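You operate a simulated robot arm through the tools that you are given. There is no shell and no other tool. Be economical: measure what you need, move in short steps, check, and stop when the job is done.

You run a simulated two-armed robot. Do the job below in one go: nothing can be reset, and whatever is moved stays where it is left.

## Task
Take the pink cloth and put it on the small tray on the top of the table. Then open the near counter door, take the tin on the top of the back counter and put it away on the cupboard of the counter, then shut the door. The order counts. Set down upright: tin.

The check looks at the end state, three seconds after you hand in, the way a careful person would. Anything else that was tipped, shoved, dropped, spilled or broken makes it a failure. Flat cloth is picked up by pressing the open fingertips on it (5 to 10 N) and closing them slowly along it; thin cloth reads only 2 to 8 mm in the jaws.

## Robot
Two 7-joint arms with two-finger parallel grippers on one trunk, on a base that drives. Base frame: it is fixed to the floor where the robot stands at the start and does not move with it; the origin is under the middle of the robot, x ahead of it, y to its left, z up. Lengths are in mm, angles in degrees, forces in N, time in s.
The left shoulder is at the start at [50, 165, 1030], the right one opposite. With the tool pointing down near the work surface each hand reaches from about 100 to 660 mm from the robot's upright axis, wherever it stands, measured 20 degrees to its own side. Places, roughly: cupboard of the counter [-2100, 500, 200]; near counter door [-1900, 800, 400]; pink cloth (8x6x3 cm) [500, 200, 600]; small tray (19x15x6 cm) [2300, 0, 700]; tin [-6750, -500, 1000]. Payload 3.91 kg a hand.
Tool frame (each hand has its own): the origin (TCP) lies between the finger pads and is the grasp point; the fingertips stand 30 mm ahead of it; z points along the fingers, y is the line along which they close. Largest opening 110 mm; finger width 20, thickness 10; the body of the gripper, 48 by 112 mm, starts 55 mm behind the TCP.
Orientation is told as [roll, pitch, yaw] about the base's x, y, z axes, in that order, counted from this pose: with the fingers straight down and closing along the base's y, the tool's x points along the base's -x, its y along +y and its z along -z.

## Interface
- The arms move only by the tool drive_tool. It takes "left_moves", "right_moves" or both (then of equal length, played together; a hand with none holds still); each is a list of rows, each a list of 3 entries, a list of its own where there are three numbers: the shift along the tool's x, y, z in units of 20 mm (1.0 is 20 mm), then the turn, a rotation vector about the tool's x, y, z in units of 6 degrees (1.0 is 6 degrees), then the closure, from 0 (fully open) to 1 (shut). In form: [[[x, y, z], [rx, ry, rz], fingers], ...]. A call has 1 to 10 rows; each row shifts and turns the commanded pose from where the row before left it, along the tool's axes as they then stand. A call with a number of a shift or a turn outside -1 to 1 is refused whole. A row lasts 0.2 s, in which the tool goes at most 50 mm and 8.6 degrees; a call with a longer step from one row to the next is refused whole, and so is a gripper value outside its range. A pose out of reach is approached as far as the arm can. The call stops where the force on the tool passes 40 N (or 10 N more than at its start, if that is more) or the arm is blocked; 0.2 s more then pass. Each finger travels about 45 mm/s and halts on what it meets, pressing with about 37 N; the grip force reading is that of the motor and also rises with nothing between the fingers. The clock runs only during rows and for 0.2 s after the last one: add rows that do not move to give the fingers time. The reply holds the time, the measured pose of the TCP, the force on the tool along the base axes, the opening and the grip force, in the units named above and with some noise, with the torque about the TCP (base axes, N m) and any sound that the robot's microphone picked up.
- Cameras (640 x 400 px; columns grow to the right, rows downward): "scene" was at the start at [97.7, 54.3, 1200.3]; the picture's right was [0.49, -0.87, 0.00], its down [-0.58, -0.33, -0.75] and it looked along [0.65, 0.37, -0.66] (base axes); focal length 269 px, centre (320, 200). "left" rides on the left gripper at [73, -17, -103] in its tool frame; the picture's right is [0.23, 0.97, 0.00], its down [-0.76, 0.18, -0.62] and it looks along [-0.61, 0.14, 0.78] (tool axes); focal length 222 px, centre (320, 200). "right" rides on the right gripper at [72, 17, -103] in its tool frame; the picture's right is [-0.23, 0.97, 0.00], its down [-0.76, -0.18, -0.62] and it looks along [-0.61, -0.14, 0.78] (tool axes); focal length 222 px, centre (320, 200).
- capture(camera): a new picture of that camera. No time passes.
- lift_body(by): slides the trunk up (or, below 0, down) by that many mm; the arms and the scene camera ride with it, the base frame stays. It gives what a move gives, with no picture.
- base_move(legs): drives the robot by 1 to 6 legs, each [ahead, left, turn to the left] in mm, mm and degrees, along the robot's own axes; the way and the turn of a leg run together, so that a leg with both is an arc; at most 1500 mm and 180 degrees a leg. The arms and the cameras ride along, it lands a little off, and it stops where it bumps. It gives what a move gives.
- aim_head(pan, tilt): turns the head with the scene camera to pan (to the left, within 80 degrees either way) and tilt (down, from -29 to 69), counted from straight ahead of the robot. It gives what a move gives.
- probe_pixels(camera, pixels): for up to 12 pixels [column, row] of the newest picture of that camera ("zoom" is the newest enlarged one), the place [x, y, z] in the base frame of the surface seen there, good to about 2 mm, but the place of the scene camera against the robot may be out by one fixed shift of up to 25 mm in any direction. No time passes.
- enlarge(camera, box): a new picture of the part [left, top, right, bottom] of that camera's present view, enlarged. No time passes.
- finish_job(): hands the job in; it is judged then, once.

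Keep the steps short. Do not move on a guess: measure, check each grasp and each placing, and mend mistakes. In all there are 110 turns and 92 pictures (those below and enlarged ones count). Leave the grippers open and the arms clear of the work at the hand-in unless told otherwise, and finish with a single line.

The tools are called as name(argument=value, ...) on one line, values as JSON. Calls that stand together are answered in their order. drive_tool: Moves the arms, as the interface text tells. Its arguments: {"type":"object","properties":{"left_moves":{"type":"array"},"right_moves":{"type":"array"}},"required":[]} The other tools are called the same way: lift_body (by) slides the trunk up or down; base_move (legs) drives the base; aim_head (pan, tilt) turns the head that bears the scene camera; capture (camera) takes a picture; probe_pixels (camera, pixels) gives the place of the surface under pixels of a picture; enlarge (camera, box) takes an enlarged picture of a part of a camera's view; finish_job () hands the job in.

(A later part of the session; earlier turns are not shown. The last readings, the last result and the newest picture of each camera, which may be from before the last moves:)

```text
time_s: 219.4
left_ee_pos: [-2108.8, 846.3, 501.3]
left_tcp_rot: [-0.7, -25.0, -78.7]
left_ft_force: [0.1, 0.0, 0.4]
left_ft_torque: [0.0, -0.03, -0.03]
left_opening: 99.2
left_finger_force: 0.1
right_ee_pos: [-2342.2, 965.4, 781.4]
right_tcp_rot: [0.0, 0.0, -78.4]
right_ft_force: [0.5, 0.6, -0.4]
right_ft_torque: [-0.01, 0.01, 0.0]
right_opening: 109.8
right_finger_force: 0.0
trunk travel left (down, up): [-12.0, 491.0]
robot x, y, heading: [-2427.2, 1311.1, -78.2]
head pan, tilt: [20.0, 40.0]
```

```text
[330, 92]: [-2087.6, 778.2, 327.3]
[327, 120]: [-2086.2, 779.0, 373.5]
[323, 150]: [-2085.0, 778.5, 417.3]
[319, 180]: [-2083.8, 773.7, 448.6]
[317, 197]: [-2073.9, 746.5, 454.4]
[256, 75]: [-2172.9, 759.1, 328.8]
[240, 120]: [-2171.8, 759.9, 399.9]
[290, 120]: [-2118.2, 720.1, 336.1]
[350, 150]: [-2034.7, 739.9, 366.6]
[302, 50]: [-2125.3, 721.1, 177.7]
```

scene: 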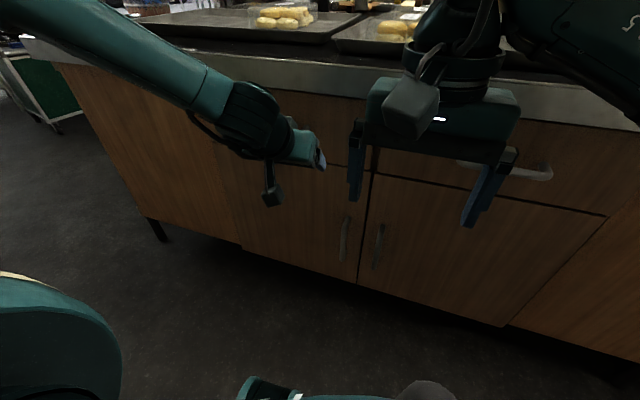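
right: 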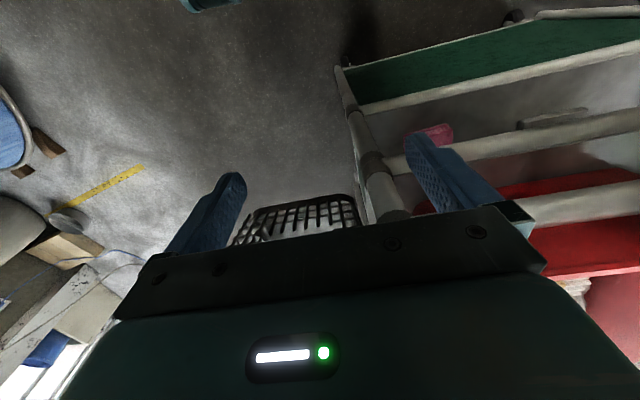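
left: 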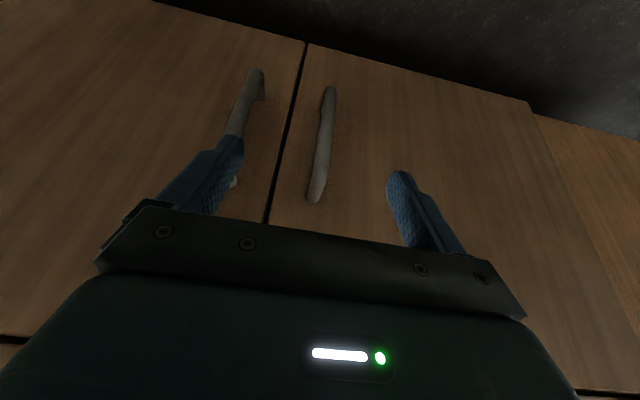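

Bar centre is at about (-2085,772), z 320–455. I'll lower to z≈395, then push forward so the bar comes between the fingers.

drive_tool(left_moves=[[[0.448, 0.084, 0.96], [0, 0, 0], 0.1], [[0.448, 0.084, 0.96], [0, 0, 0], 0.1], [[0.448, 0.084, 0.96], [0, 0, 0], 0.15], [[0.448, 0.084, 0.96], [0, 0, 0], 0.2], [[0.448, 0.084, 0.96], [0, 0, 0], 0.3], [[-0.9, 0, 0.42], [0, 0, 0], 0.3], [[-0.9, 0, 0.42], [0, 0, 0], 0.3], [[-0.9, 0, 0.42], [0, 0, 0], 0.3]])

capture(camera="left")

```text
time_s: 221.2
left_ee_pos: [-2055.2, 840.9, 477.5]
left_tcp_rot: [-0.8, -24.9, -78.7]
left_ft_force: [-0.1, 0.0, -0.4]
left_ft_torque: [-0.04, 0.0, 0.01]
left_opening: 76.9
left_finger_force: 0.0
left hand out of reach, approached as far as the arm can: row 1, 2, 3, 4, 5, 6, 7, 8
right_ee_pos: [-2343.4, 965.6, 780.3]
right_tcp_rot: [0.0, 0.1, -78.4]
right_ft_force: [0.8, 0.3, 0.9]
right_ft_torque: [0.02, 0.02, 0.01]
right_opening: 110.0
right_finger_force: 0.0
trunk travel left (down, up): [-12.0, 491.0]
robot x, y, heading: [-2427.8, 1308.9, -78.2]
head pan, tilt: [20.0, 40.0]
```

```text
42 pictures are left
```

left: 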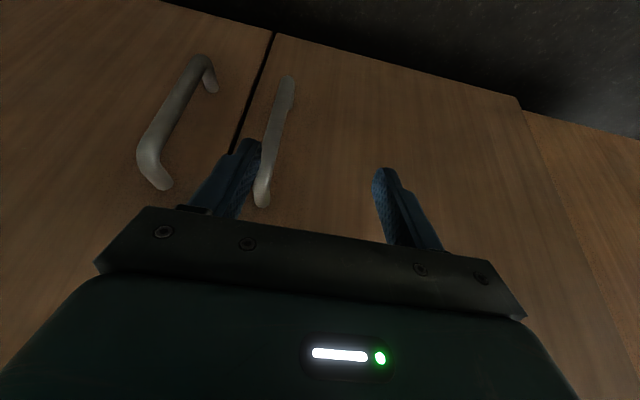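

The 25° tilt can't get lower than about z 477. I'll straighten the hand to near vertical (fingers parallel to the bar), lower the trunk the last 12 mm, and aim for the upper part of the bar.

lift_body(by=-12)

drive_tool(left_moves=[[[0, 0, 0], [0, 1, 0], 0.3], [[0, 0, 0], [0, 1, 0], 0.3], [[0, 0, 0], [0, 1, 0], 0.3], [[0.06, -0.72, 0], [0, 0.33, 0], 0.3], [[0.06, -0.72, 0.66], [0, 0, 0], 0.3], [[0.06, -0.72, 0.66], [0, 0, 0], 0.3], [[0, 0, 0.66], [0, 0, 0], 0.3]])

```text
time_s: 221.8
left_ee_pos: [-2053.4, 839.6, 465.7]
left_tcp_rot: [-0.8, -25.0, -78.7]
left_ft_force: [-0.7, 0.3, 0.4]
left_ft_torque: [-0.03, 0.0, -0.02]
left_opening: 77.0
left_finger_force: 0.0
right_ee_pos: [-2341.1, 965.8, 769.6]
right_tcp_rot: [0.0, 0.0, -78.4]
right_ft_force: [0.1, -0.2, -0.1]
right_ft_torque: [0.0, 0.0, 0.02]
right_opening: 110.1
right_finger_force: 0.1
trunk travel left (down, up): [0.0, 503.0]
robot x, y, heading: [-2427.1, 1307.9, -78.6]
head pan, tilt: [20.0, 40.0]
```

```text
time_s: 223.4
left_ee_pos: [-2077.4, 878.7, 474.4]
left_tcp_rot: [-0.6, -5.0, -79.0]
left_ft_force: [0.1, -0.3, 0.4]
left_ft_torque: [0.01, -0.02, 0.01]
left_opening: 77.0
left_finger_force: 0.1
left hand out of reach, approached as far as the arm can: row 1, 2, 3, 4, 5, 6, 7
right_ee_pos: [-2343.0, 965.9, 768.8]
right_tcp_rot: [0.1, 0.0, -78.3]
right_ft_force: [0.3, 0.2, -0.8]
right_ft_torque: [0.01, -0.01, 0.01]
right_opening: 109.9
right_finger_force: 0.0
trunk travel left (down, up): [0.0, 503.0]
robot x, y, heading: [-2427.6, 1307.3, -78.2]
head pan, tilt: [20.0, 40.0]
```

Straightening made it worse, so I'm limited by distance, not tilt. I'll drive the base 70 mm closer and try lowering again.

base_move(legs=[[70, 0, 0]])

drive_tool(left_moves=[[[0.4, -0.75, 0.5], [0, 0, 0], 0.3], [[0.4, -0.75, 0.7], [0, 0, 0], 0.3], [[0.2, 0, 0.7], [0, 0, 0], 0.3], [[0, 0, 0.7], [0, 0, 0], 0.3]])

capture(camera="left")

```text
time_s: 224.4
left_ee_pos: [-2062.6, 810.0, 474.1]
left_tcp_rot: [-0.7, -5.1, -78.8]
left_ft_force: [-0.6, -0.1, 0.1]
left_ft_torque: [-0.01, -0.02, -0.01]
left_opening: 77.0
left_finger_force: 0.1
right_ee_pos: [-2328.1, 898.8, 768.7]
right_tcp_rot: [-0.1, 0.1, -78.2]
right_ft_force: [0.0, -1.1, -0.5]
right_ft_torque: [0.01, -0.02, 0.03]
right_opening: 110.1
right_finger_force: 0.0
trunk travel left (down, up): [0.0, 503.0]
robot x, y, heading: [-2411.3, 1239.1, -78.0]
head pan, tilt: [20.0, 40.0]
```

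```text
time_s: 225.4
left_ee_pos: [-2079.5, 845.9, 453.4]
left_tcp_rot: [-0.8, -5.1, -78.9]
left_ft_force: [-0.1, -0.1, 0.8]
left_ft_torque: [-0.02, -0.01, -0.02]
left_opening: 76.9
left_finger_force: 0.2
left hand out of reach, approached as far as the arm can: row 1, 2, 3, 4
right_ee_pos: [-2328.5, 897.0, 768.7]
right_tcp_rot: [-0.1, -0.1, -78.2]
right_ft_force: [-0.5, 0.3, -0.4]
right_ft_torque: [-0.03, -0.02, 0.02]
right_opening: 110.0
right_finger_force: 0.0
trunk travel left (down, up): [0.0, 503.0]
robot x, y, heading: [-2409.3, 1241.5, -78.0]
head pan, tilt: [20.0, 40.0]
```

```text
41 pictures are left
```

left: 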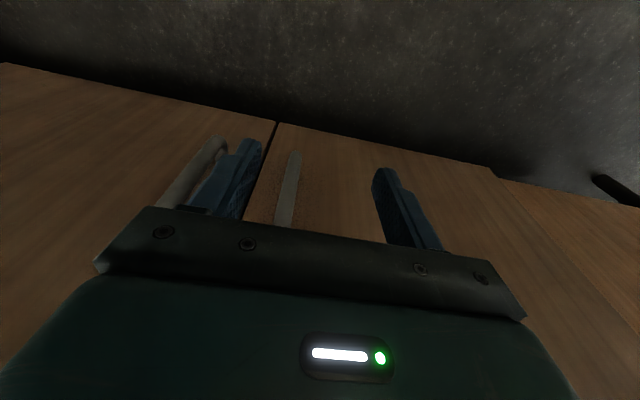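

Each time the solver drifts the hand to the left, so the arm reaches better further out to its own side. I'll shift the base 140 mm right, then slide the hand left to the bar and re-tilt 20°.

base_move(legs=[[0, -140, 0]])

drive_tool(left_moves=[[[0, 0.86, 0], [0, -1, 0], 0.3], [[0, 0.86, 0], [0, -1, 0], 0.3], [[0, 0.86, 0], [0, -1, 0], 0.3], [[0, 0.86, 0], [0, -0.33, 0], 0.3], [[0, 0.86, 0], [0, 0, 0], 0.3], [[0, 0.86, 0], [0, 0, 0], 0.3], [[0, 0.86, 0], [0, 0, 0], 0.3], [[0.3, 0, 0.6], [0, 0, 0], 0.3]])

capture(camera="left")

```text
time_s: 227.3
left_ee_pos: [-2216.2, 818.2, 452.5]
left_tcp_rot: [-0.8, -5.1, -79.0]
left_ft_force: [-0.2, -0.3, -1.0]
left_ft_torque: [0.01, -0.02, 0.02]
left_opening: 76.8
left_finger_force: 0.1
right_ee_pos: [-2465.6, 869.0, 769.1]
right_tcp_rot: [0.0, 0.0, -78.4]
right_ft_force: [-0.8, -0.1, -1.5]
right_ft_torque: [-0.03, 0.02, 0.01]
right_opening: 109.8
right_finger_force: 0.1
trunk travel left (down, up): [0.0, 503.0]
robot x, y, heading: [-2551.1, 1212.9, -78.4]
head pan, tilt: [20.0, 40.0]
```

```text
time_s: 229.1
left_ee_pos: [-2098.9, 840.5, 437.9]
left_tcp_rot: [-0.9, -25.1, -78.7]
left_ft_force: [-1.0, -0.8, -0.3]
left_ft_torque: [-0.01, -0.01, 0.01]
left_opening: 77.0
left_finger_force: 0.1
right_ee_pos: [-2465.6, 868.1, 768.3]
right_tcp_rot: [0.1, -0.1, -78.4]
right_ft_force: [-0.9, -0.1, 0.7]
right_ft_torque: [0.0, 0.0, 0.02]
right_opening: 110.3
right_finger_force: 0.1
trunk travel left (down, up): [0.0, 503.0]
robot x, y, heading: [-2550.7, 1209.8, -78.5]
head pan, tilt: [20.0, 40.0]
```

```text
40 pictures are left
```

left: 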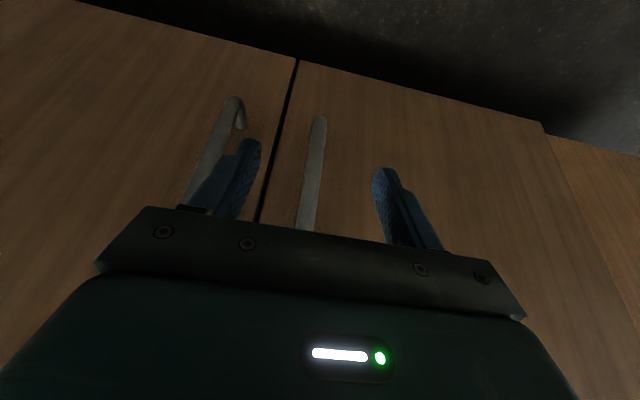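

It reached z 438 freely, with the bar between the fingers. I'll advance 68 mm and close on the bar.

drive_tool(left_moves=[[[-0.62, 0, 0.68], [0, 0, 0], 0.3], [[-0.62, 0, 0.68], [0, 0, 0], 0.3], [[-0.62, 0, 0.68], [0, 0, 0], 0.3], [[-0.62, 0, 0.68], [0, 0, 0], 0.3], [[0, 0, 0], [0, 0, 0], 0.6], [[0, 0, 0], [0, 0, 0], 0.9], [[0, 0, 0], [0, 0, 0], 1], [[0, 0, 0], [0, 0, 0], 1], [[0, 0, 0], [0, 0, 0], 1]])

capture(camera="left")

```text
time_s: 231.1
left_ee_pos: [-2086.7, 782.4, 426.6]
left_tcp_rot: [-0.8, -25.1, -78.8]
left_ft_force: [-0.9, -0.1, -0.3]
left_ft_torque: [0.15, -1.06, 0.08]
left_opening: 16.0
left_finger_force: 45.0
left hand out of reach, approached as far as the arm can: row 3, 4
right_ee_pos: [-2466.8, 868.7, 769.7]
right_tcp_rot: [0.0, 0.0, -78.3]
right_ft_force: [-0.6, -0.5, -0.3]
right_ft_torque: [0.01, -0.01, -0.02]
right_opening: 110.0
right_finger_force: 0.2
trunk travel left (down, up): [0.0, 503.0]
robot x, y, heading: [-2550.7, 1209.1, -78.3]
head pan, tilt: [20.0, 40.0]
```

```text
39 pictures are left
```

left: 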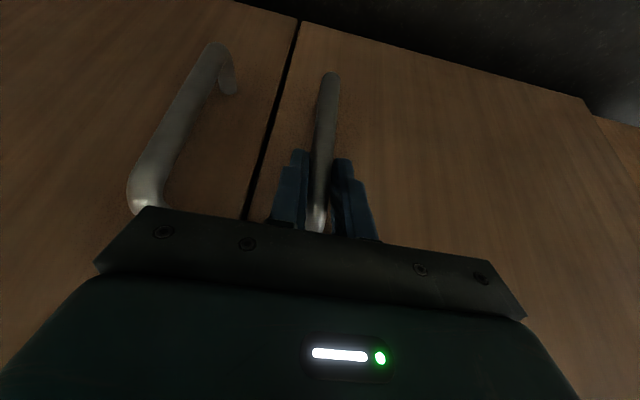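

The bar is gripped (16 mm opening). I'll pull the door along its arc, 3° a row, turning the hand with it.

drive_tool(left_moves=[[[0.94, 0.03, -0.44], [0.21, 0, 0.45], 1], [[0.94, 0.03, -0.44], [0.21, 0, 0.45], 1], [[0.94, 0.03, -0.44], [0.21, 0, 0.45], 1], [[0.94, 0.03, -0.44], [0.21, 0, 0.45], 1], [[0.94, 0.03, -0.44], [0.21, 0, 0.45], 1], [[0.94, 0.03, -0.44], [0.21, 0, 0.45], 1]])

```text
time_s: 232.3
left_ee_pos: [-2083.2, 877.8, 426.6]
left_tcp_rot: [0.3, -25.4, -92.4]
left_ft_force: [2.5, -0.6, -3.5]
left_ft_torque: [-0.36, 0.73, 0.26]
left_opening: 15.8
left_finger_force: 45.0
right_ee_pos: [-2464.6, 868.0, 767.3]
right_tcp_rot: [-0.1, 0.1, -78.3]
right_ft_force: [-0.1, -0.6, -0.9]
right_ft_torque: [-0.02, 0.05, -0.04]
right_opening: 110.0
right_finger_force: 0.1
trunk travel left (down, up): [0.0, 503.0]
robot x, y, heading: [-2548.5, 1212.3, -78.2]
head pan, tilt: [20.0, 40.0]
stopped in row 5 (left hand): the force on the tool passed its limit at 41 N (the readings are from after the stop); the commanded pose is now the measured one
```

The door is about 15° open and a side force tripped the stop; the residual is small. I'll continue with smaller steps.

drive_tool(left_moves=[[[0.63, 0.02, -0.29], [0.14, 0, 0.3], 1], [[0.63, 0.02, -0.29], [0.14, 0, 0.3], 1], [[0.63, 0.02, -0.29], [0.14, 0, 0.3], 1], [[0.63, 0.02, -0.29], [0.14, 0, 0.3], 1], [[0.63, 0.02, -0.29], [0.14, 0, 0.3], 1], [[0.63, 0.02, -0.29], [0.14, 0, 0.3], 1], [[0.63, 0.02, -0.29], [0.14, 0, 0.3], 1], [[0.63, 0.02, -0.29], [0.14, 0, 0.3], 1]])

capture(camera="scene")

```text
time_s: 233.9
left_ee_pos: [-2059.0, 964.6, 425.3]
left_tcp_rot: [1.9, -25.2, -105.5]
left_ft_force: [4.0, -2.1, -2.7]
left_ft_torque: [0.2, 1.24, 0.14]
left_opening: 16.2
left_finger_force: 44.9
right_ee_pos: [-2463.9, 868.8, 768.7]
right_tcp_rot: [0.1, 0.1, -78.3]
right_ft_force: [-0.5, 0.4, -0.3]
right_ft_torque: [-0.01, 0.01, 0.0]
right_opening: 109.8
right_finger_force: 0.0
trunk travel left (down, up): [0.0, 503.0]
robot x, y, heading: [-2545.7, 1215.2, -78.0]
head pan, tilt: [20.0, 40.0]
stopped in row 7 (left hand): the force on the tool passed its limit at 41 N (the readings are from after the stop); the commanded pose is now the measured one
```

```text
38 pictures are left
```

scene: 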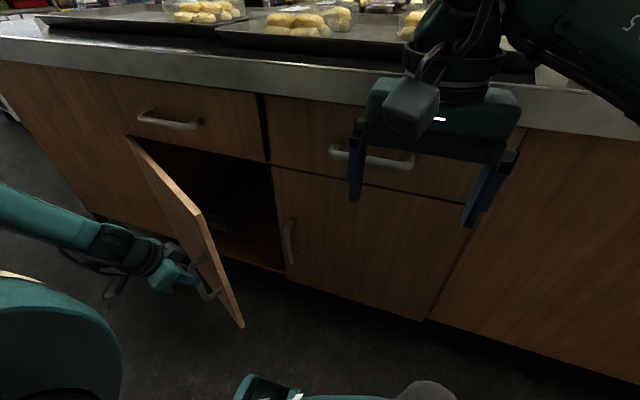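

The door is about 28° open and tracking well (radius 394). I'll continue.

drive_tool(left_moves=[[[0.63, 0.02, -0.29], [0.14, 0, 0.3], 1], [[0.63, 0.02, -0.29], [0.14, 0, 0.3], 1], [[0.63, 0.02, -0.29], [0.14, 0, 0.3], 1], [[0.63, 0.02, -0.29], [0.14, 0, 0.3], 1], [[0.63, 0.02, -0.29], [0.14, 0, 0.3], 1], [[0.63, 0.02, -0.29], [0.14, 0, 0.3], 1]])

drive_tool(left_moves=[[[0.63, 0.02, -0.29], [0.14, 0, 0.3], 1], [[0.63, 0.02, -0.29], [0.14, 0, 0.3], 1], [[0.63, 0.02, -0.29], [0.14, 0, 0.3], 1], [[0.63, 0.02, -0.29], [0.14, 0, 0.3], 1], [[0.63, 0.02, -0.29], [0.14, 0, 0.3], 1], [[0.63, 0.02, -0.29], [0.14, 0, 0.3], 1]])

capture(camera="scene")

```text
time_s: 235.2
left_ee_pos: [-2023.8, 1033.2, 426.9]
left_tcp_rot: [2.8, -24.6, -116.6]
left_ft_force: [5.6, -3.2, -7.3]
left_ft_torque: [0.45, 1.14, 0.17]
left_opening: 16.9
left_finger_force: 45.0
right_ee_pos: [-2464.3, 867.4, 768.7]
right_tcp_rot: [-0.1, 0.1, -78.2]
right_ft_force: [-0.1, -0.1, 0.2]
right_ft_torque: [0.01, -0.02, 0.01]
right_opening: 110.2
right_finger_force: 0.1
trunk travel left (down, up): [0.0, 503.0]
robot x, y, heading: [-2546.1, 1207.3, -78.6]
head pan, tilt: [20.0, 40.0]
stopped in row 6 (left hand): the force on the tool passed its limit at 42 N (the readings are from after the stop); the commanded pose is now the measured one
```

```text
time_s: 236.2
left_ee_pos: [-1995.9, 1073.1, 425.7]
left_tcp_rot: [3.4, -24.1, -123.6]
left_ft_force: [6.5, -5.5, -15.5]
left_ft_torque: [0.4, 1.11, 0.31]
left_opening: 17.1
left_finger_force: 45.2
right_ee_pos: [-2463.4, 867.7, 768.9]
right_tcp_rot: [0.0, 0.0, -78.4]
right_ft_force: [-0.8, 0.2, -0.6]
right_ft_torque: [0.03, 0.0, 0.02]
right_opening: 110.1
right_finger_force: 0.0
trunk travel left (down, up): [0.0, 503.0]
robot x, y, heading: [-2550.3, 1211.1, -78.6]
head pan, tilt: [20.0, 40.0]
stopped in row 4 (left hand): the force on the tool passed its limit at 42 N (the readings are from after the stop); the commanded pose is now the measured one
```

```text
37 pictures are left
```

scene: 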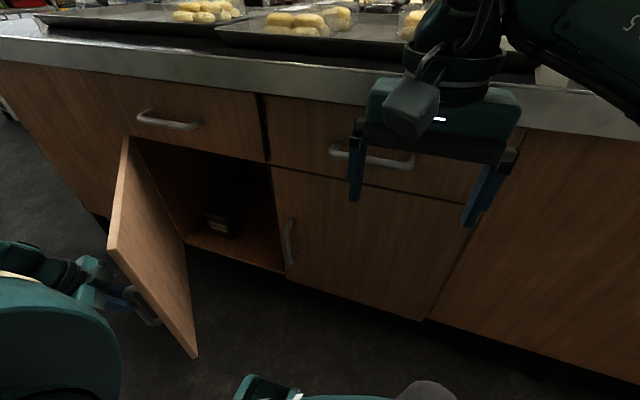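

The door is about 46° open. I'll release the bar, back the hand off it, and measure the interior.

drive_tool(left_moves=[[[0, 0, 0], [0, 0, 0], 0.6], [[0, 0, 0], [0, 0, 0], 0.4], [[0, 0, 0], [0, 0, 0], 0.3], [[0.6, 0, -0.8], [0, 0, 0], 0.3], [[0.6, 0, -0.8], [0, 0, 0], 0.3], [[0.6, 0, -0.8], [0, 0, 0], 0.3], [[0, 0, -1], [0, 0, 0], 0.3], [[0, 0, -1], [0, 0, 0], 0.3], [[0, 0, -1], [0, 0, 0], 0.3]])

enlarge(camera="scene", box=[80, 90, 340, 370])

probe_pixels(camera="scene", pixels=[[245, 235], [270, 255], [210, 238], [255, 215], [225, 190], [218, 222], [228, 235], [185, 230], [283, 270], [195, 355], [125, 145], [265, 155]])

```text
time_s: 238.2
left_ee_pos: [-1958.6, 1140.3, 511.7]
left_tcp_rot: [3.7, -24.1, -123.9]
left_ft_force: [-0.1, -0.2, 0.3]
left_ft_torque: [0.01, -0.02, 0.0]
left_opening: 77.2
left_finger_force: 0.0
right_ee_pos: [-2464.9, 869.2, 769.4]
right_tcp_rot: [0.0, 0.1, -78.3]
right_ft_force: [-0.1, -0.6, 0.8]
right_ft_torque: [-0.02, -0.01, -0.01]
right_opening: 109.7
right_finger_force: 0.2
trunk travel left (down, up): [0.0, 503.0]
robot x, y, heading: [-2548.6, 1209.9, -78.6]
head pan, tilt: [20.0, 40.0]
```

```text
1.43 times, centred on (210, 230) of scene
```

zoom: 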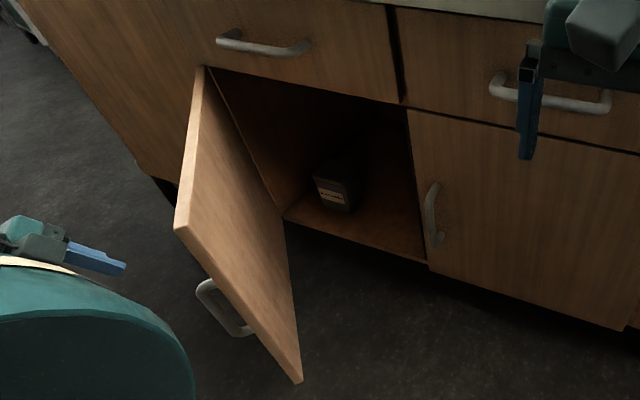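

```text
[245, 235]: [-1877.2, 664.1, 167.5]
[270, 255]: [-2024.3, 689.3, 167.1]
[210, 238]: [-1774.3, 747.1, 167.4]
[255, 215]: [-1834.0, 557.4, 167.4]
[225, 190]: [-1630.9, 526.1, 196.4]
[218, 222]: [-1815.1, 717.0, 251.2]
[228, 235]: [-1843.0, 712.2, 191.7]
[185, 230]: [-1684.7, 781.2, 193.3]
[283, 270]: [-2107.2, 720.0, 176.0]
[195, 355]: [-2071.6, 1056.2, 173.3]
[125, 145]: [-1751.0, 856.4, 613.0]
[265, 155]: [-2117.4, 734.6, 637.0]
```

Cupboard floor is at z≈160, with the opening from x −1690 to −2110 and a small black container standing at (-1830,690). Placing will need a low reach, so I'll test in free space how low the right hand can go, out on its own side.

drive_tool(right_moves=[[[0, -1, 0.8], [0, 0, 0], 0], [[0, -1, 0.8], [0, 0, 0], 0], [[0, -1, 0.8], [0, 0, 0], 0], [[0, -1, 0.8], [0, 0, 0], 0], [[0, -1, 0.8], [0, 0, 0], 0], [[0, -1, 1], [0, 0, 0], 0], [[0, -1, 1], [0, 0, 0], 0], [[0, -1, 1], [0, 0, 0], 0], [[0, -1, 1], [0, 0, 0], 0], [[0, -1, 1], [0, 0, 0], 0]])

drive_tool(right_moves=[[[0, -0.5, 1], [0, 0, 0], 0], [[0, -0.5, 1], [0, 0, 0], 0], [[0, -0.5, 1], [0, 0, 0], 0], [[0, 0, 1], [0, 0, 0], 0], [[0, 0, 1], [0, 0, 0], 0], [[0, 0, 1], [0, 0, 0], 0], [[0, 0, 1], [0, 0, 0], 0], [[0, 0, 1], [0, 0, 0], 0], [[0, 0, 1], [0, 0, 0], 0], [[0, 0, 1], [0, 0, 0], 0]])

```text
time_s: 240.4
left_ee_pos: [-1958.5, 1140.3, 509.4]
left_tcp_rot: [3.6, -24.1, -123.9]
left_ft_force: [-0.4, 0.2, -0.7]
left_ft_torque: [0.01, 0.03, 0.01]
left_opening: 77.1
left_finger_force: 0.2
right_ee_pos: [-2660.7, 828.7, 588.6]
right_tcp_rot: [0.0, 0.1, -78.4]
right_ft_force: [-0.3, -0.8, -1.0]
right_ft_torque: [0.01, 0.01, -0.02]
right_opening: 109.9
right_finger_force: 0.2
trunk travel left (down, up): [0.0, 503.0]
robot x, y, heading: [-2542.6, 1212.2, -78.4]
head pan, tilt: [20.0, 40.0]
```

```text
time_s: 242.6
left_ee_pos: [-1958.7, 1140.4, 511.7]
left_tcp_rot: [3.6, -24.1, -123.8]
left_ft_force: [0.0, -0.7, 0.9]
left_ft_torque: [0.0, -0.01, -0.03]
left_opening: 76.8
left_finger_force: 0.1
right_ee_pos: [-2688.7, 821.3, 388.8]
right_tcp_rot: [0.0, 0.1, -78.3]
right_ft_force: [0.5, -0.1, -0.5]
right_ft_torque: [0.01, 0.0, 0.01]
right_opening: 110.2
right_finger_force: 0.0
trunk travel left (down, up): [0.0, 503.0]
robot x, y, heading: [-2546.5, 1210.2, -78.2]
head pan, tilt: [20.0, 40.0]
```

The vertical hand reaches z 389 easily close in. Now I'll tilt forward 48° here and then push down along the tool axis.

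drive_tool(right_moves=[[[0, 0, 0], [0, -1, 0], 0], [[0, 0, 0], [0, -1, 0], 0], [[0, 0, 0], [0, -1, 0], 0], [[0, 0, 0], [0, -1, 0], 0], [[0, 0, 0], [0, -1, 0], 0], [[0, 0, 0], [0, -1, 0], 0], [[0, 0, 0], [0, -1, 0], 0], [[0, 0, 0], [0, -1, 0], 0]])

drive_tool(right_moves=[[[1, 0, 0.3], [0, 0, 0], 0], [[1, 0, 0.3], [0, 0, 0], 0], [[1, 0, 0.6], [0, 0, 0], 0], [[1, 0, 0.6], [0, 0, 0], 0], [[1, 0, 1], [0, 0, 0], 0], [[0.5, 0, 1], [0, 0, 0], 0], [[0, 0, 1], [0, 0, 0], 0]])

```text
time_s: 244.4
left_ee_pos: [-1959.5, 1140.4, 511.8]
left_tcp_rot: [3.5, -24.1, -123.9]
left_ft_force: [-0.3, 0.5, -1.2]
left_ft_torque: [-0.02, 0.03, -0.01]
left_opening: 76.9
left_finger_force: 0.1
right_ee_pos: [-2688.3, 818.6, 392.5]
right_tcp_rot: [0.3, -28.8, -78.1]
right_ft_force: [-7.6, -9.5, 23.2]
right_ft_torque: [3.79, -0.04, 1.21]
right_opening: 109.8
right_finger_force: 0.2
right hand out of reach, approached as far as the arm can: row 5, 6, 7, 8
trunk travel left (down, up): [0.0, 503.0]
robot x, y, heading: [-2550.1, 1210.6, -78.6]
head pan, tilt: [20.0, 40.0]
```

```text
time_s: 244.6
left_ee_pos: [-1958.9, 1139.7, 511.5]
left_tcp_rot: [3.5, -24.2, -123.9]
left_ft_force: [0.4, 0.3, 0.5]
left_ft_torque: [0.01, -0.01, 0.0]
left_opening: 77.1
left_finger_force: 0.0
right_ee_pos: [-2687.3, 816.8, 392.9]
right_tcp_rot: [0.2, -29.1, -77.8]
right_ft_force: [-0.9, -3.3, 11.6]
right_ft_torque: [1.92, 0.07, 0.28]
right_opening: 110.1
right_finger_force: 0.2
right hand out of reach, approached as far as the arm can: row 1
trunk travel left (down, up): [0.0, 503.0]
robot x, y, heading: [-2547.2, 1210.4, -78.5]
head pan, tilt: [20.0, 40.0]
stopped in row 1 (right hand): the force on the tool passed its limit at 66 N (the readings are from after the stop); the commanded pose is now the measured one
```

The hand's back touched my own base: its front top is around z 330, about 300 mm ahead. I'll lift off it, move forward 90 mm, and test lowering there.

drive_tool(right_moves=[[[-0.49, 0, -0.87], [0, 0, 0], 0], [[-0.49, 0, -0.87], [0, 0, 0], 0], [[-0.49, 0, -0.87], [0, 0, 0], 0], [[-0.98, 0, 0.55], [0, 0, 0], 0], [[-0.98, 0, 0.55], [0, 0, 0], 0], [[-0.98, 0, 0.55], [0, 0, 0], 0], [[-0.98, 0, 0.55], [0, 0, 0], 0]])

drive_tool(right_moves=[[[0.49, -0.5, 0.87], [0, 0, 0], 0], [[0.49, -0.5, 0.87], [0, 0, 0], 0], [[0.49, -0.5, 0.87], [0, 0, 0], 0], [[0.49, 0, 0.87], [0, 0, 0], 0], [[0.49, 0, 0.87], [0, 0, 0], 0], [[0.49, 0, 0.87], [0, 0, 0], 0], [[0.49, 0, 0.87], [0, 0, 0], 0], [[0.49, 0, 0.87], [0, 0, 0], 0]])

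```text
time_s: 246.2
left_ee_pos: [-1958.0, 1140.3, 512.2]
left_tcp_rot: [3.7, -24.0, -123.9]
left_ft_force: [-0.3, -0.5, -0.1]
left_ft_torque: [0.03, 0.02, -0.01]
left_opening: 76.8
left_finger_force: 0.0
right_ee_pos: [-2668.0, 728.3, 451.3]
right_tcp_rot: [0.3, -28.8, -77.8]
right_ft_force: [0.5, -0.4, 0.2]
right_ft_torque: [0.01, -0.04, -0.03]
right_opening: 109.9
right_finger_force: 0.1
trunk travel left (down, up): [0.0, 503.0]
robot x, y, heading: [-2546.5, 1208.0, -78.7]
head pan, tilt: [20.0, 40.0]
```

```text
time_s: 248.0
left_ee_pos: [-1959.8, 1139.6, 512.3]
left_tcp_rot: [3.6, -24.1, -124.0]
left_ft_force: [0.0, 0.4, -0.5]
left_ft_torque: [0.01, 0.01, 0.02]
left_opening: 77.0
left_finger_force: 0.0
right_ee_pos: [-2696.0, 723.9, 291.2]
right_tcp_rot: [0.1, -28.8, -77.8]
right_ft_force: [0.0, 0.5, 0.1]
right_ft_torque: [-0.03, -0.04, 0.01]
right_opening: 109.9
right_finger_force: 0.1
trunk travel left (down, up): [0.0, 503.0]
robot x, y, heading: [-2550.6, 1208.7, -78.5]
head pan, tilt: [20.0, 40.0]
```

The right hand reaches z 291 at 446 mm ahead with 29° tilt, no trouble. I'll test tilting to 60° there.

drive_tool(right_moves=[[[0, 0, 0], [0, -1, 0], 0], [[0, 0, 0], [0, -1, 0], 0], [[0, 0, 0], [0, -1, 0], 0], [[0, 0, 0], [0, -1, 0], 0], [[0, 0, 0], [0, -1, 0], 0], [[0, 0, 0], [0, 0, 0], 0]])

```text
time_s: 249.4
left_ee_pos: [-1959.0, 1140.0, 511.0]
left_tcp_rot: [3.6, -24.2, -123.9]
left_ft_force: [-0.5, -0.4, -0.4]
left_ft_torque: [0.03, -0.02, 0.02]
left_opening: 76.8
left_finger_force: 0.0
right_ee_pos: [-2716.1, 720.8, 291.9]
right_tcp_rot: [0.3, -31.5, -77.8]
right_ft_force: [0.5, 0.3, 0.8]
right_ft_torque: [0.0, -0.02, -0.01]
right_opening: 110.0
right_finger_force: 0.0
right hand out of reach, approached as far as the arm can: row 1, 2, 3, 4, 5
trunk travel left (down, up): [0.0, 503.0]
robot x, y, heading: [-2551.0, 1210.6, -78.4]
head pan, tilt: [20.0, 40.0]
```

Tilt is limited to about 31° there, which is enough. Next I'll open the door wider: the left hand goes up and over the door's top (z≈605) to its inner side, then the base strafes left to push it.

drive_tool(left_moves=[[[-0.41, 0, -0.913], [0, 0, 0], 1], [[-0.41, 0, -0.913], [0, 0, 0], 1], [[-0.41, 0, -0.913], [0, 0, 0], 1], [[-0.41, 0, -0.913], [0, 0, 0], 1], [[-0.41, 0, -0.913], [0, 0, 0], 1], [[-0.41, 0, -0.913], [0, 0, 0], 1], [[-0.41, 0, -0.913], [0, 0, 0], 1], [[-0.41, 0, -0.913], [0, 0, 0], 1]])

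drive_tool(left_moves=[[[-0.85, 0.295, 0.38], [0, 0, 0], 1], [[-0.85, 0.295, 0.38], [0, 0, 0], 1], [[-0.85, 0.295, 0.38], [0, 0, 0], 1], [[-0.85, 0.295, 0.38], [0, 0, 0], 1], [[-0.85, 0.295, 0.38], [0, 0, 0], 1], [[-0.85, 0.295, 0.38], [0, 0, 0], 1], [[-0.85, 0.295, 0.38], [0, 0, 0], 1], [[-0.85, 0.295, 0.38], [0, 0, 0], 1], [[-0.85, 0.295, 0.38], [0, 0, 0], 1], [[-0.85, 0.295, 0.38], [0, 0, 0], 1]])

capture(camera="scene")

```text
time_s: 251.2
left_ee_pos: [-1961.6, 1143.7, 639.0]
left_tcp_rot: [3.5, -24.2, -123.9]
left_ft_force: [-0.7, 0.4, -0.5]
left_ft_torque: [-0.01, 0.02, 0.02]
left_opening: 0.3
left_finger_force: 37.0
left hand out of reach, approached as far as the arm can: row 7, 8
right_ee_pos: [-2716.0, 721.2, 291.8]
right_tcp_rot: [0.3, -31.5, -77.9]
right_ft_force: [-0.3, 0.2, -0.8]
right_ft_torque: [0.01, 0.0, 0.0]
right_opening: 110.0
right_finger_force: 0.1
trunk travel left (down, up): [0.0, 503.0]
robot x, y, heading: [-2549.6, 1209.3, -78.3]
head pan, tilt: [20.0, 40.0]
```

```text
time_s: 253.4
left_ee_pos: [-2005.8, 954.0, 633.5]
left_tcp_rot: [3.6, -24.4, -123.9]
left_ft_force: [-0.8, 0.0, 0.4]
left_ft_torque: [0.0, 0.0, 0.02]
left_opening: 0.0
left_finger_force: 37.0
left hand out of reach, approached as far as the arm can: row 2, 9
right_ee_pos: [-2715.7, 720.7, 292.4]
right_tcp_rot: [0.3, -31.5, -77.8]
right_ft_force: [0.4, -0.8, -0.9]
right_ft_torque: [0.03, 0.01, -0.01]
right_opening: 110.0
right_finger_force: 0.1
trunk travel left (down, up): [0.0, 503.0]
robot x, y, heading: [-2546.0, 1209.7, -78.3]
head pan, tilt: [20.0, 40.0]
```

```text
35 pictures are left
```

scene: 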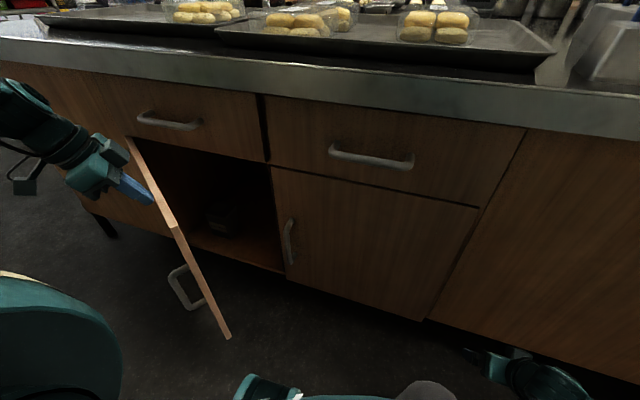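

My fingertips caught the door top and eased the door to about 37°. I'll raise the trunk 80 mm to clear it, then move 90 mm further in over it.

lift_body(by=80)

drive_tool(left_moves=[[[-0.82, 0, 0.367], [0, 0, 0], 1], [[-0.82, 0, 0.367], [0, 0, 0], 1], [[-0.82, 0, 0.367], [0, 0, 0], 1], [[-0.82, 0, 0.367], [0, 0, 0], 1], [[-0.82, 0, 0.367], [0, 0, 0], 1], [[-0.82, 0, 0.367], [0, 0, 0], 1]])

capture(camera="left")

```text
time_s: 254.6
left_ee_pos: [-2006.1, 953.8, 713.5]
left_tcp_rot: [3.7, -24.3, -124.1]
left_ft_force: [-0.1, 0.8, 0.0]
left_ft_torque: [0.0, 0.02, 0.0]
left_opening: 0.0
left_finger_force: 37.1
right_ee_pos: [-2715.3, 720.0, 371.6]
right_tcp_rot: [0.3, -31.5, -77.8]
right_ft_force: [0.1, -0.4, -0.1]
right_ft_torque: [0.03, -0.01, -0.01]
right_opening: 110.1
right_finger_force: 0.0
trunk travel left (down, up): [-80.0, 423.0]
robot x, y, heading: [-2547.3, 1207.8, -78.5]
head pan, tilt: [20.0, 40.0]
```

```text
time_s: 256.0
left_ee_pos: [-2047.9, 868.1, 686.2]
left_tcp_rot: [3.7, -24.9, -123.9]
left_ft_force: [0.5, 0.4, 0.1]
left_ft_torque: [-0.02, 0.02, -0.01]
left_opening: 0.0
left_finger_force: 36.5
left hand out of reach, approached as far as the arm can: row 2, 3, 4, 5, 6
right_ee_pos: [-2714.7, 720.5, 371.1]
right_tcp_rot: [0.3, -31.4, -77.8]
right_ft_force: [-0.1, 0.1, 0.2]
right_ft_torque: [0.01, 0.01, -0.01]
right_opening: 110.2
right_finger_force: 0.1
trunk travel left (down, up): [-80.0, 423.0]
robot x, y, heading: [-2547.9, 1209.3, -78.1]
head pan, tilt: [20.0, 40.0]
```

```text
34 pictures are left
```

left: 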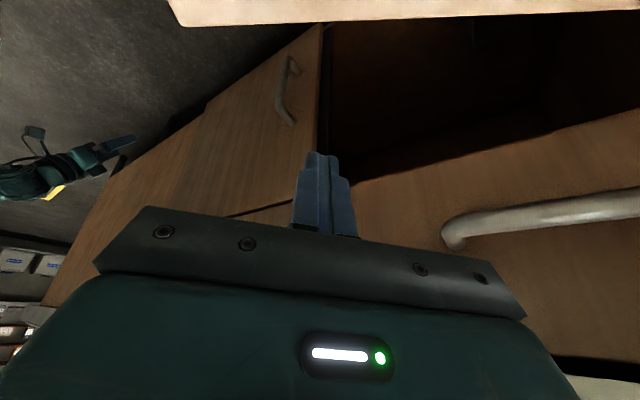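

The hand is now inside the door. I'll lower the trunk 80 so the fingertips hang behind the door's inner face, then strafe left and slightly back to swing it open.

lift_body(by=-80)

base_move(legs=[[-80, 340, 0]])

capture(camera="scene")

```text
time_s: 257.2
left_ee_pos: [-2047.5, 867.0, 606.0]
left_tcp_rot: [3.5, -24.8, -124.0]
left_ft_force: [-0.2, -0.4, 0.0]
left_ft_torque: [-0.02, -0.03, -0.01]
left_opening: 0.0
left_finger_force: 36.9
right_ee_pos: [-2715.6, 720.9, 291.8]
right_tcp_rot: [0.3, -31.5, -77.8]
right_ft_force: [0.1, -0.4, 0.4]
right_ft_torque: [0.0, -0.02, -0.02]
right_opening: 109.9
right_finger_force: 0.1
trunk travel left (down, up): [0.0, 503.0]
robot x, y, heading: [-2549.4, 1210.4, -78.7]
head pan, tilt: [20.0, 40.0]
```

```text
time_s: 260.7
left_ee_pos: [-1732.7, 1013.9, 605.2]
left_tcp_rot: [3.6, -25.0, -124.0]
left_ft_force: [1.1, 0.1, 0.4]
left_ft_torque: [0.01, -0.01, -0.01]
left_opening: 0.2
left_finger_force: 37.4
right_ee_pos: [-2399.8, 867.5, 291.4]
right_tcp_rot: [0.2, -31.5, -77.7]
right_ft_force: [0.6, -1.0, -1.0]
right_ft_torque: [0.0, 0.04, 0.0]
right_opening: 110.1
right_finger_force: 0.1
trunk travel left (down, up): [0.0, 503.0]
robot x, y, heading: [-2235.2, 1358.6, -78.2]
head pan, tilt: [20.0, 40.0]
```

```text
33 pictures are left
```

scene: 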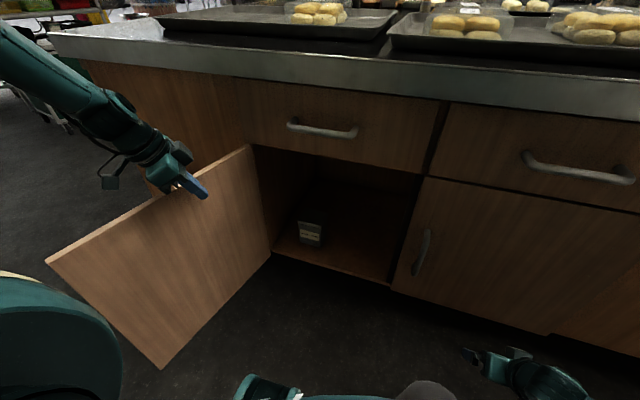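

The door stands about 90° open. I'll strafe right to clear the hand, raise the trunk for travel, and look toward the back counter.

base_move(legs=[[0, -150, 0]])

lift_body(by=330)

base_move(legs=[[30, -150, 0], [0, 0, -100]])

aim_head(pan=10, tilt=15)

capture(camera="scene")

```text
time_s: 262.7
left_ee_pos: [-1879.9, 983.5, 605.0]
left_tcp_rot: [3.6, -24.7, -124.0]
left_ft_force: [-0.5, 0.3, -1.1]
left_ft_torque: [0.02, 0.0, -0.01]
left_opening: 0.0
left_finger_force: 37.1
right_ee_pos: [-2545.6, 836.9, 293.1]
right_tcp_rot: [0.4, -31.5, -77.8]
right_ft_force: [0.7, 0.2, -0.1]
right_ft_torque: [0.0, -0.02, -0.03]
right_opening: 109.8
right_finger_force: 0.0
trunk travel left (down, up): [0.0, 503.0]
robot x, y, heading: [-2377.4, 1325.9, -78.2]
head pan, tilt: [20.0, 40.0]
```

```text
time_s: 265.9
left_ee_pos: [-1879.6, 984.7, 935.7]
left_tcp_rot: [3.7, -24.9, -124.0]
left_ft_force: [0.0, -0.1, -0.3]
left_ft_torque: [0.01, -0.03, 0.02]
left_opening: 0.0
left_finger_force: 36.4
right_ee_pos: [-2545.5, 836.6, 622.5]
right_tcp_rot: [0.3, -31.5, -77.7]
right_ft_force: [-0.4, -0.3, 0.1]
right_ft_torque: [-0.02, -0.01, 0.01]
right_opening: 109.9
right_finger_force: 0.1
trunk travel left (down, up): [-330.0, 173.0]
robot x, y, heading: [-2377.5, 1328.3, -78.1]
head pan, tilt: [20.0, 40.0]
```

```text
time_s: 270.2
left_ee_pos: [-2437.3, 654.7, 931.4]
left_tcp_rot: [3.2, -24.8, -171.2]
left_ft_force: [0.7, -0.5, 0.5]
left_ft_torque: [0.02, -0.03, 0.0]
left_opening: 0.3
left_finger_force: 37.3
right_ee_pos: [-3000.6, 1008.5, 649.1]
right_tcp_rot: [2.2, -35.2, -125.4]
right_ft_force: [-0.6, 0.9, -0.8]
right_ft_torque: [-0.02, 0.03, -0.01]
right_opening: 110.0
right_finger_force: 0.0
trunk travel left (down, up): [-330.0, 173.0]
robot x, y, heading: [-2524.7, 1260.4, -125.8]
head pan, tilt: [20.0, 40.0]
stopped in leg 2: the robot was blocked; the commanded pose is now the measured one
```

```text
time_s: 271.1
left_ee_pos: [-2439.7, 653.2, 928.2]
left_tcp_rot: [2.9, -24.7, -171.3]
left_ft_force: [0.6, 0.5, -0.2]
left_ft_torque: [-0.01, 0.0, -0.02]
left_opening: 0.0
left_finger_force: 36.7
right_ee_pos: [-3001.4, 1011.0, 647.5]
right_tcp_rot: [2.1, -35.0, -125.7]
right_ft_force: [-0.4, -0.3, -0.7]
right_ft_torque: [-0.02, 0.0, 0.02]
right_opening: 109.7
right_finger_force: 0.1
trunk travel left (down, up): [-330.0, 173.0]
robot x, y, heading: [-2524.3, 1262.9, -126.0]
head pan, tilt: [10.0, 15.0]
```

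```text
32 pictures are left
```

scene: 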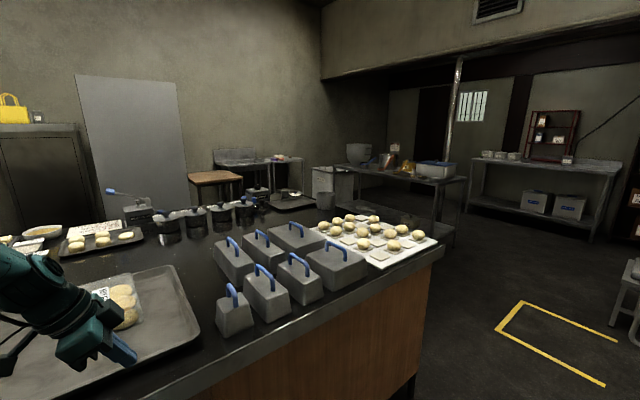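

Something blocked the turn, probably near the right arm. I'll look right.

aim_head(pan=-45, tilt=30)

capture(camera="scene")

probe_pixels(camera="scene", pixels=[[320, 200], [400, 200], [480, 200], [250, 200], [200, 300], [320, 300], [450, 300], [550, 300], [560, 200], [600, 120], [320, 130], [200, 200]])

```text
time_s: 272.3
left_ee_pos: [-2440.3, 652.5, 928.8]
left_tcp_rot: [2.9, -24.6, -171.2]
left_ft_force: [-0.6, -0.6, 0.7]
left_ft_torque: [-0.02, 0.0, -0.02]
left_opening: 0.0
left_finger_force: 37.0
right_ee_pos: [-2999.3, 1009.8, 647.5]
right_tcp_rot: [2.1, -35.0, -125.6]
right_ft_force: [0.3, 0.1, 0.0]
right_ft_torque: [-0.01, -0.02, 0.0]
right_opening: 110.2
right_finger_force: 0.1
trunk travel left (down, up): [-330.0, 173.0]
robot x, y, heading: [-2525.0, 1262.5, -126.1]
head pan, tilt: [-45.0, 30.0]
```

```text
31 pictures are left
```

scene: 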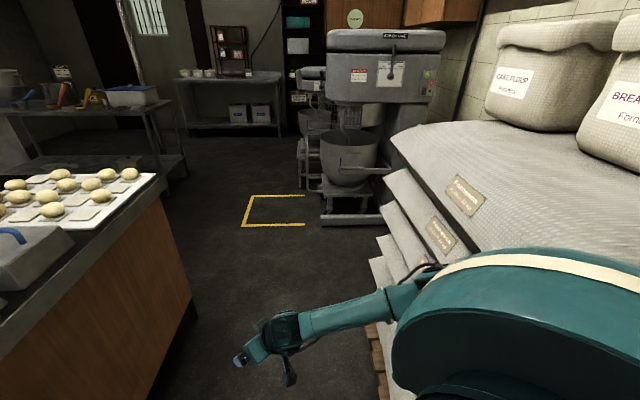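

```text
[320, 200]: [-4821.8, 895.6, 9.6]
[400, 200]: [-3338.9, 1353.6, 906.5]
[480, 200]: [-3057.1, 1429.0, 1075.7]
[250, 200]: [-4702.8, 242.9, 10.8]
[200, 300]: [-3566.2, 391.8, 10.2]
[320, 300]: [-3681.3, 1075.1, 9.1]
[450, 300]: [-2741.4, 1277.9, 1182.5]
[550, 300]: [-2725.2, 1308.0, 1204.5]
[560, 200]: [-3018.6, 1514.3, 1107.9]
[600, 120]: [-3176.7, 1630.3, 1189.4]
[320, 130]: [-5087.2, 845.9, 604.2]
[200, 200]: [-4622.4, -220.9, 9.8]
```

The right elbow met the flour-sack stack (top about z 1100, front y≈1300). I'll back off, raise the trunk fully so the arms pass above it, shift toward the counter, and finish the turn.

base_move(legs=[[0, 0, 14]])

lift_body(by=172)

base_move(legs=[[215, 120, 0], [0, 0, -68]])

aim_head(pan=0, tilt=30)

capture(camera="scene")

```text
time_s: 273.6
left_ee_pos: [-2300.0, 698.3, 934.4]
left_tcp_rot: [3.6, -24.8, -157.8]
left_ft_force: [0.5, 0.3, -0.3]
left_ft_torque: [0.0, 0.02, -0.01]
left_opening: 0.0
left_finger_force: 36.4
right_ee_pos: [-2930.0, 911.6, 647.6]
right_tcp_rot: [2.2, -35.0, -111.9]
right_ft_force: [0.7, -0.2, 0.0]
right_ft_torque: [0.0, 0.02, 0.01]
right_opening: 110.2
right_finger_force: 0.2
trunk travel left (down, up): [-330.0, 173.0]
robot x, y, heading: [-2525.6, 1258.7, -112.3]
head pan, tilt: [-45.0, 30.0]
```

```text
time_s: 275.5
left_ee_pos: [-2299.3, 696.9, 1106.9]
left_tcp_rot: [3.5, -24.7, -157.8]
left_ft_force: [-0.2, 0.5, 0.0]
left_ft_torque: [-0.01, 0.0, 0.02]
left_opening: 0.0
left_finger_force: 36.9
right_ee_pos: [-2930.2, 911.7, 818.9]
right_tcp_rot: [2.1, -35.0, -111.9]
right_ft_force: [0.0, -0.4, -0.3]
right_ft_torque: [-0.02, 0.0, -0.03]
right_opening: 109.7
right_finger_force: 0.1
trunk travel left (down, up): [-502.0, 1.0]
robot x, y, heading: [-2523.6, 1257.7, -111.9]
head pan, tilt: [-45.0, 30.0]
```

```text
time_s: 280.2
left_ee_pos: [-2930.1, 596.5, 1106.4]
left_tcp_rot: [3.5, -24.8, 134.3]
left_ft_force: [-0.5, 0.2, 0.7]
left_ft_torque: [-0.02, 0.02, 0.0]
left_opening: 0.0
left_finger_force: 37.2
right_ee_pos: [-2968.7, 1262.3, 819.4]
right_tcp_rot: [2.2, -35.1, -179.9]
right_ft_force: [-0.6, 0.2, -0.4]
right_ft_torque: [-0.02, 0.01, -0.01]
right_opening: 110.0
right_finger_force: 0.0
trunk travel left (down, up): [-502.0, 1.0]
robot x, y, heading: [-2489.3, 1017.2, 180.1]
head pan, tilt: [-45.0, 30.0]
```

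```text
time_s: 281.4
left_ee_pos: [-2930.6, 596.6, 1106.9]
left_tcp_rot: [3.6, -24.8, 134.2]
left_ft_force: [0.5, 0.3, -0.7]
left_ft_torque: [-0.01, -0.03, -0.02]
left_opening: 0.2
left_finger_force: 37.0
right_ee_pos: [-2969.2, 1261.7, 818.8]
right_tcp_rot: [2.2, -35.0, -179.9]
right_ft_force: [-0.7, -0.1, -0.5]
right_ft_torque: [-0.02, 0.01, -0.01]
right_opening: 109.7
right_finger_force: 0.0
trunk travel left (down, up): [-502.0, 1.0]
robot x, y, heading: [-2494.7, 1017.8, 180.3]
head pan, tilt: [0.0, 30.0]
```

```text
30 pictures are left
```

scene: 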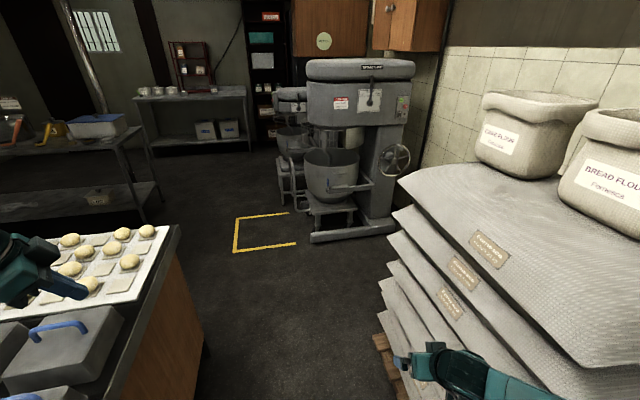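

The right hand is close to the sacks, so I'll tuck it inward 180 mm. I'll also measure the passage ahead.

drive_tool(right_moves=[[[0, 0.9, 0], [0, 0, 0], 0], [[0, 0.9, 0], [0, 0, 0], 0], [[0, 0.9, 0], [0, 0, 0], 0], [[0, 0.9, 0], [0, 0, 0], 0], [[0, 0.9, 0], [0, 0, 0], 0], [[0, 0.9, 0], [0, 0, 0], 0], [[0, 0.9, 0], [0, 0, 0], 0], [[0, 0.9, 0], [0, 0, 0], 0], [[0, 0.9, 0], [0, 0, 0], 0], [[0, 0.9, 0], [0, 0, 0], 0]])

probe_pixels(camera="scene", pixels=[[178, 235], [205, 340], [145, 215], [122, 140], [375, 330], [395, 205], [315, 240], [350, 180], [250, 150], [245, 90], [155, 90], [143, 92]])

enlarge(camera="scene", box=[100, 20, 300, 160])

```text
time_s: 283.6
left_ee_pos: [-2930.7, 595.1, 1106.5]
left_tcp_rot: [3.6, -24.7, 134.4]
left_ft_force: [0.0, 0.8, -0.5]
left_ft_torque: [0.02, -0.01, -0.02]
left_opening: 0.0
left_finger_force: 36.7
right_ee_pos: [-2970.7, 1129.6, 828.5]
right_tcp_rot: [2.2, -35.0, -179.7]
right_ft_force: [-0.1, 0.0, 0.4]
right_ft_torque: [-0.01, 0.01, 0.0]
right_opening: 110.0
right_finger_force: 0.1
right hand out of reach, approached as far as the arm can: row 1, 2, 3, 4, 5
trunk travel left (down, up): [-502.0, 1.0]
robot x, y, heading: [-2495.1, 1017.1, 179.9]
head pan, tilt: [0.0, 30.0]
```

```text
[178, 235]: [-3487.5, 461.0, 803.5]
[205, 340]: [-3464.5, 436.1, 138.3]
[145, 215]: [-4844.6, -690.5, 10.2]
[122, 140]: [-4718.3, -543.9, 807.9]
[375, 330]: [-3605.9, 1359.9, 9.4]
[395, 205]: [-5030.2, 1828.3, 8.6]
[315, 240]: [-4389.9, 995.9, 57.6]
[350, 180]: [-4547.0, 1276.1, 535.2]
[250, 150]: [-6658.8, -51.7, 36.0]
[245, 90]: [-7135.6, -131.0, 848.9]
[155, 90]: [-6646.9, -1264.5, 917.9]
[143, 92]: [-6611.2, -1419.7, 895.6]
```

```text
2.86 times, centred on (200, 90) of scene
```

zoom: 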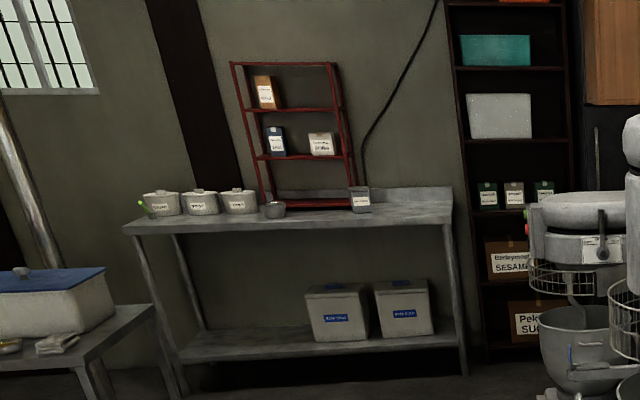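

The tin looks like the small labelled can at the right front of the back bench, around (214,90). Path: past the counter end at (-3487,461), between the table corner (-4718,-544) and the mixer (-4390,996).

base_move(legs=[[1000, 70, 0], [1100, 600, 0], [1000, 500, 0]])

aim_head(pan=8, tilt=28)

capture(camera="scene")

```text
time_s: 299.9
left_ee_pos: [-6004.4, -593.0, 1106.7]
left_tcp_rot: [3.6, -24.8, 135.0]
left_ft_force: [-0.1, -0.6, 0.0]
left_ft_torque: [0.01, 0.0, 0.02]
left_opening: 0.1
left_finger_force: 37.5
right_ee_pos: [-6051.1, -60.6, 828.5]
right_tcp_rot: [2.3, -35.0, -179.2]
right_ft_force: [-0.6, -0.1, 0.5]
right_ft_torque: [-0.02, -0.01, -0.04]
right_opening: 110.0
right_finger_force: 0.0
trunk travel left (down, up): [-502.0, 1.0]
robot x, y, heading: [-5574.0, -169.1, -179.4]
head pan, tilt: [0.0, 30.0]
```

```text
time_s: 300.6
left_ee_pos: [-6002.8, -593.2, 1106.8]
left_tcp_rot: [3.6, -24.8, 135.0]
left_ft_force: [0.5, -0.2, 0.9]
left_ft_torque: [0.04, 0.0, 0.01]
left_opening: 0.0
left_finger_force: 36.6
right_ee_pos: [-6050.6, -60.6, 827.9]
right_tcp_rot: [2.3, -35.0, -179.1]
right_ft_force: [0.2, 0.1, 0.2]
right_ft_torque: [0.01, 0.02, 0.03]
right_opening: 110.2
right_finger_force: 0.0
trunk travel left (down, up): [-502.0, 1.0]
robot x, y, heading: [-5570.0, -170.1, -179.4]
head pan, tilt: [8.0, 28.0]
```

```text
28 pictures are left
```

scene: 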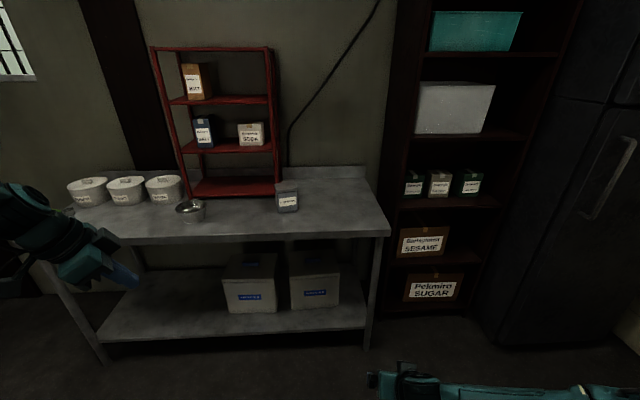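

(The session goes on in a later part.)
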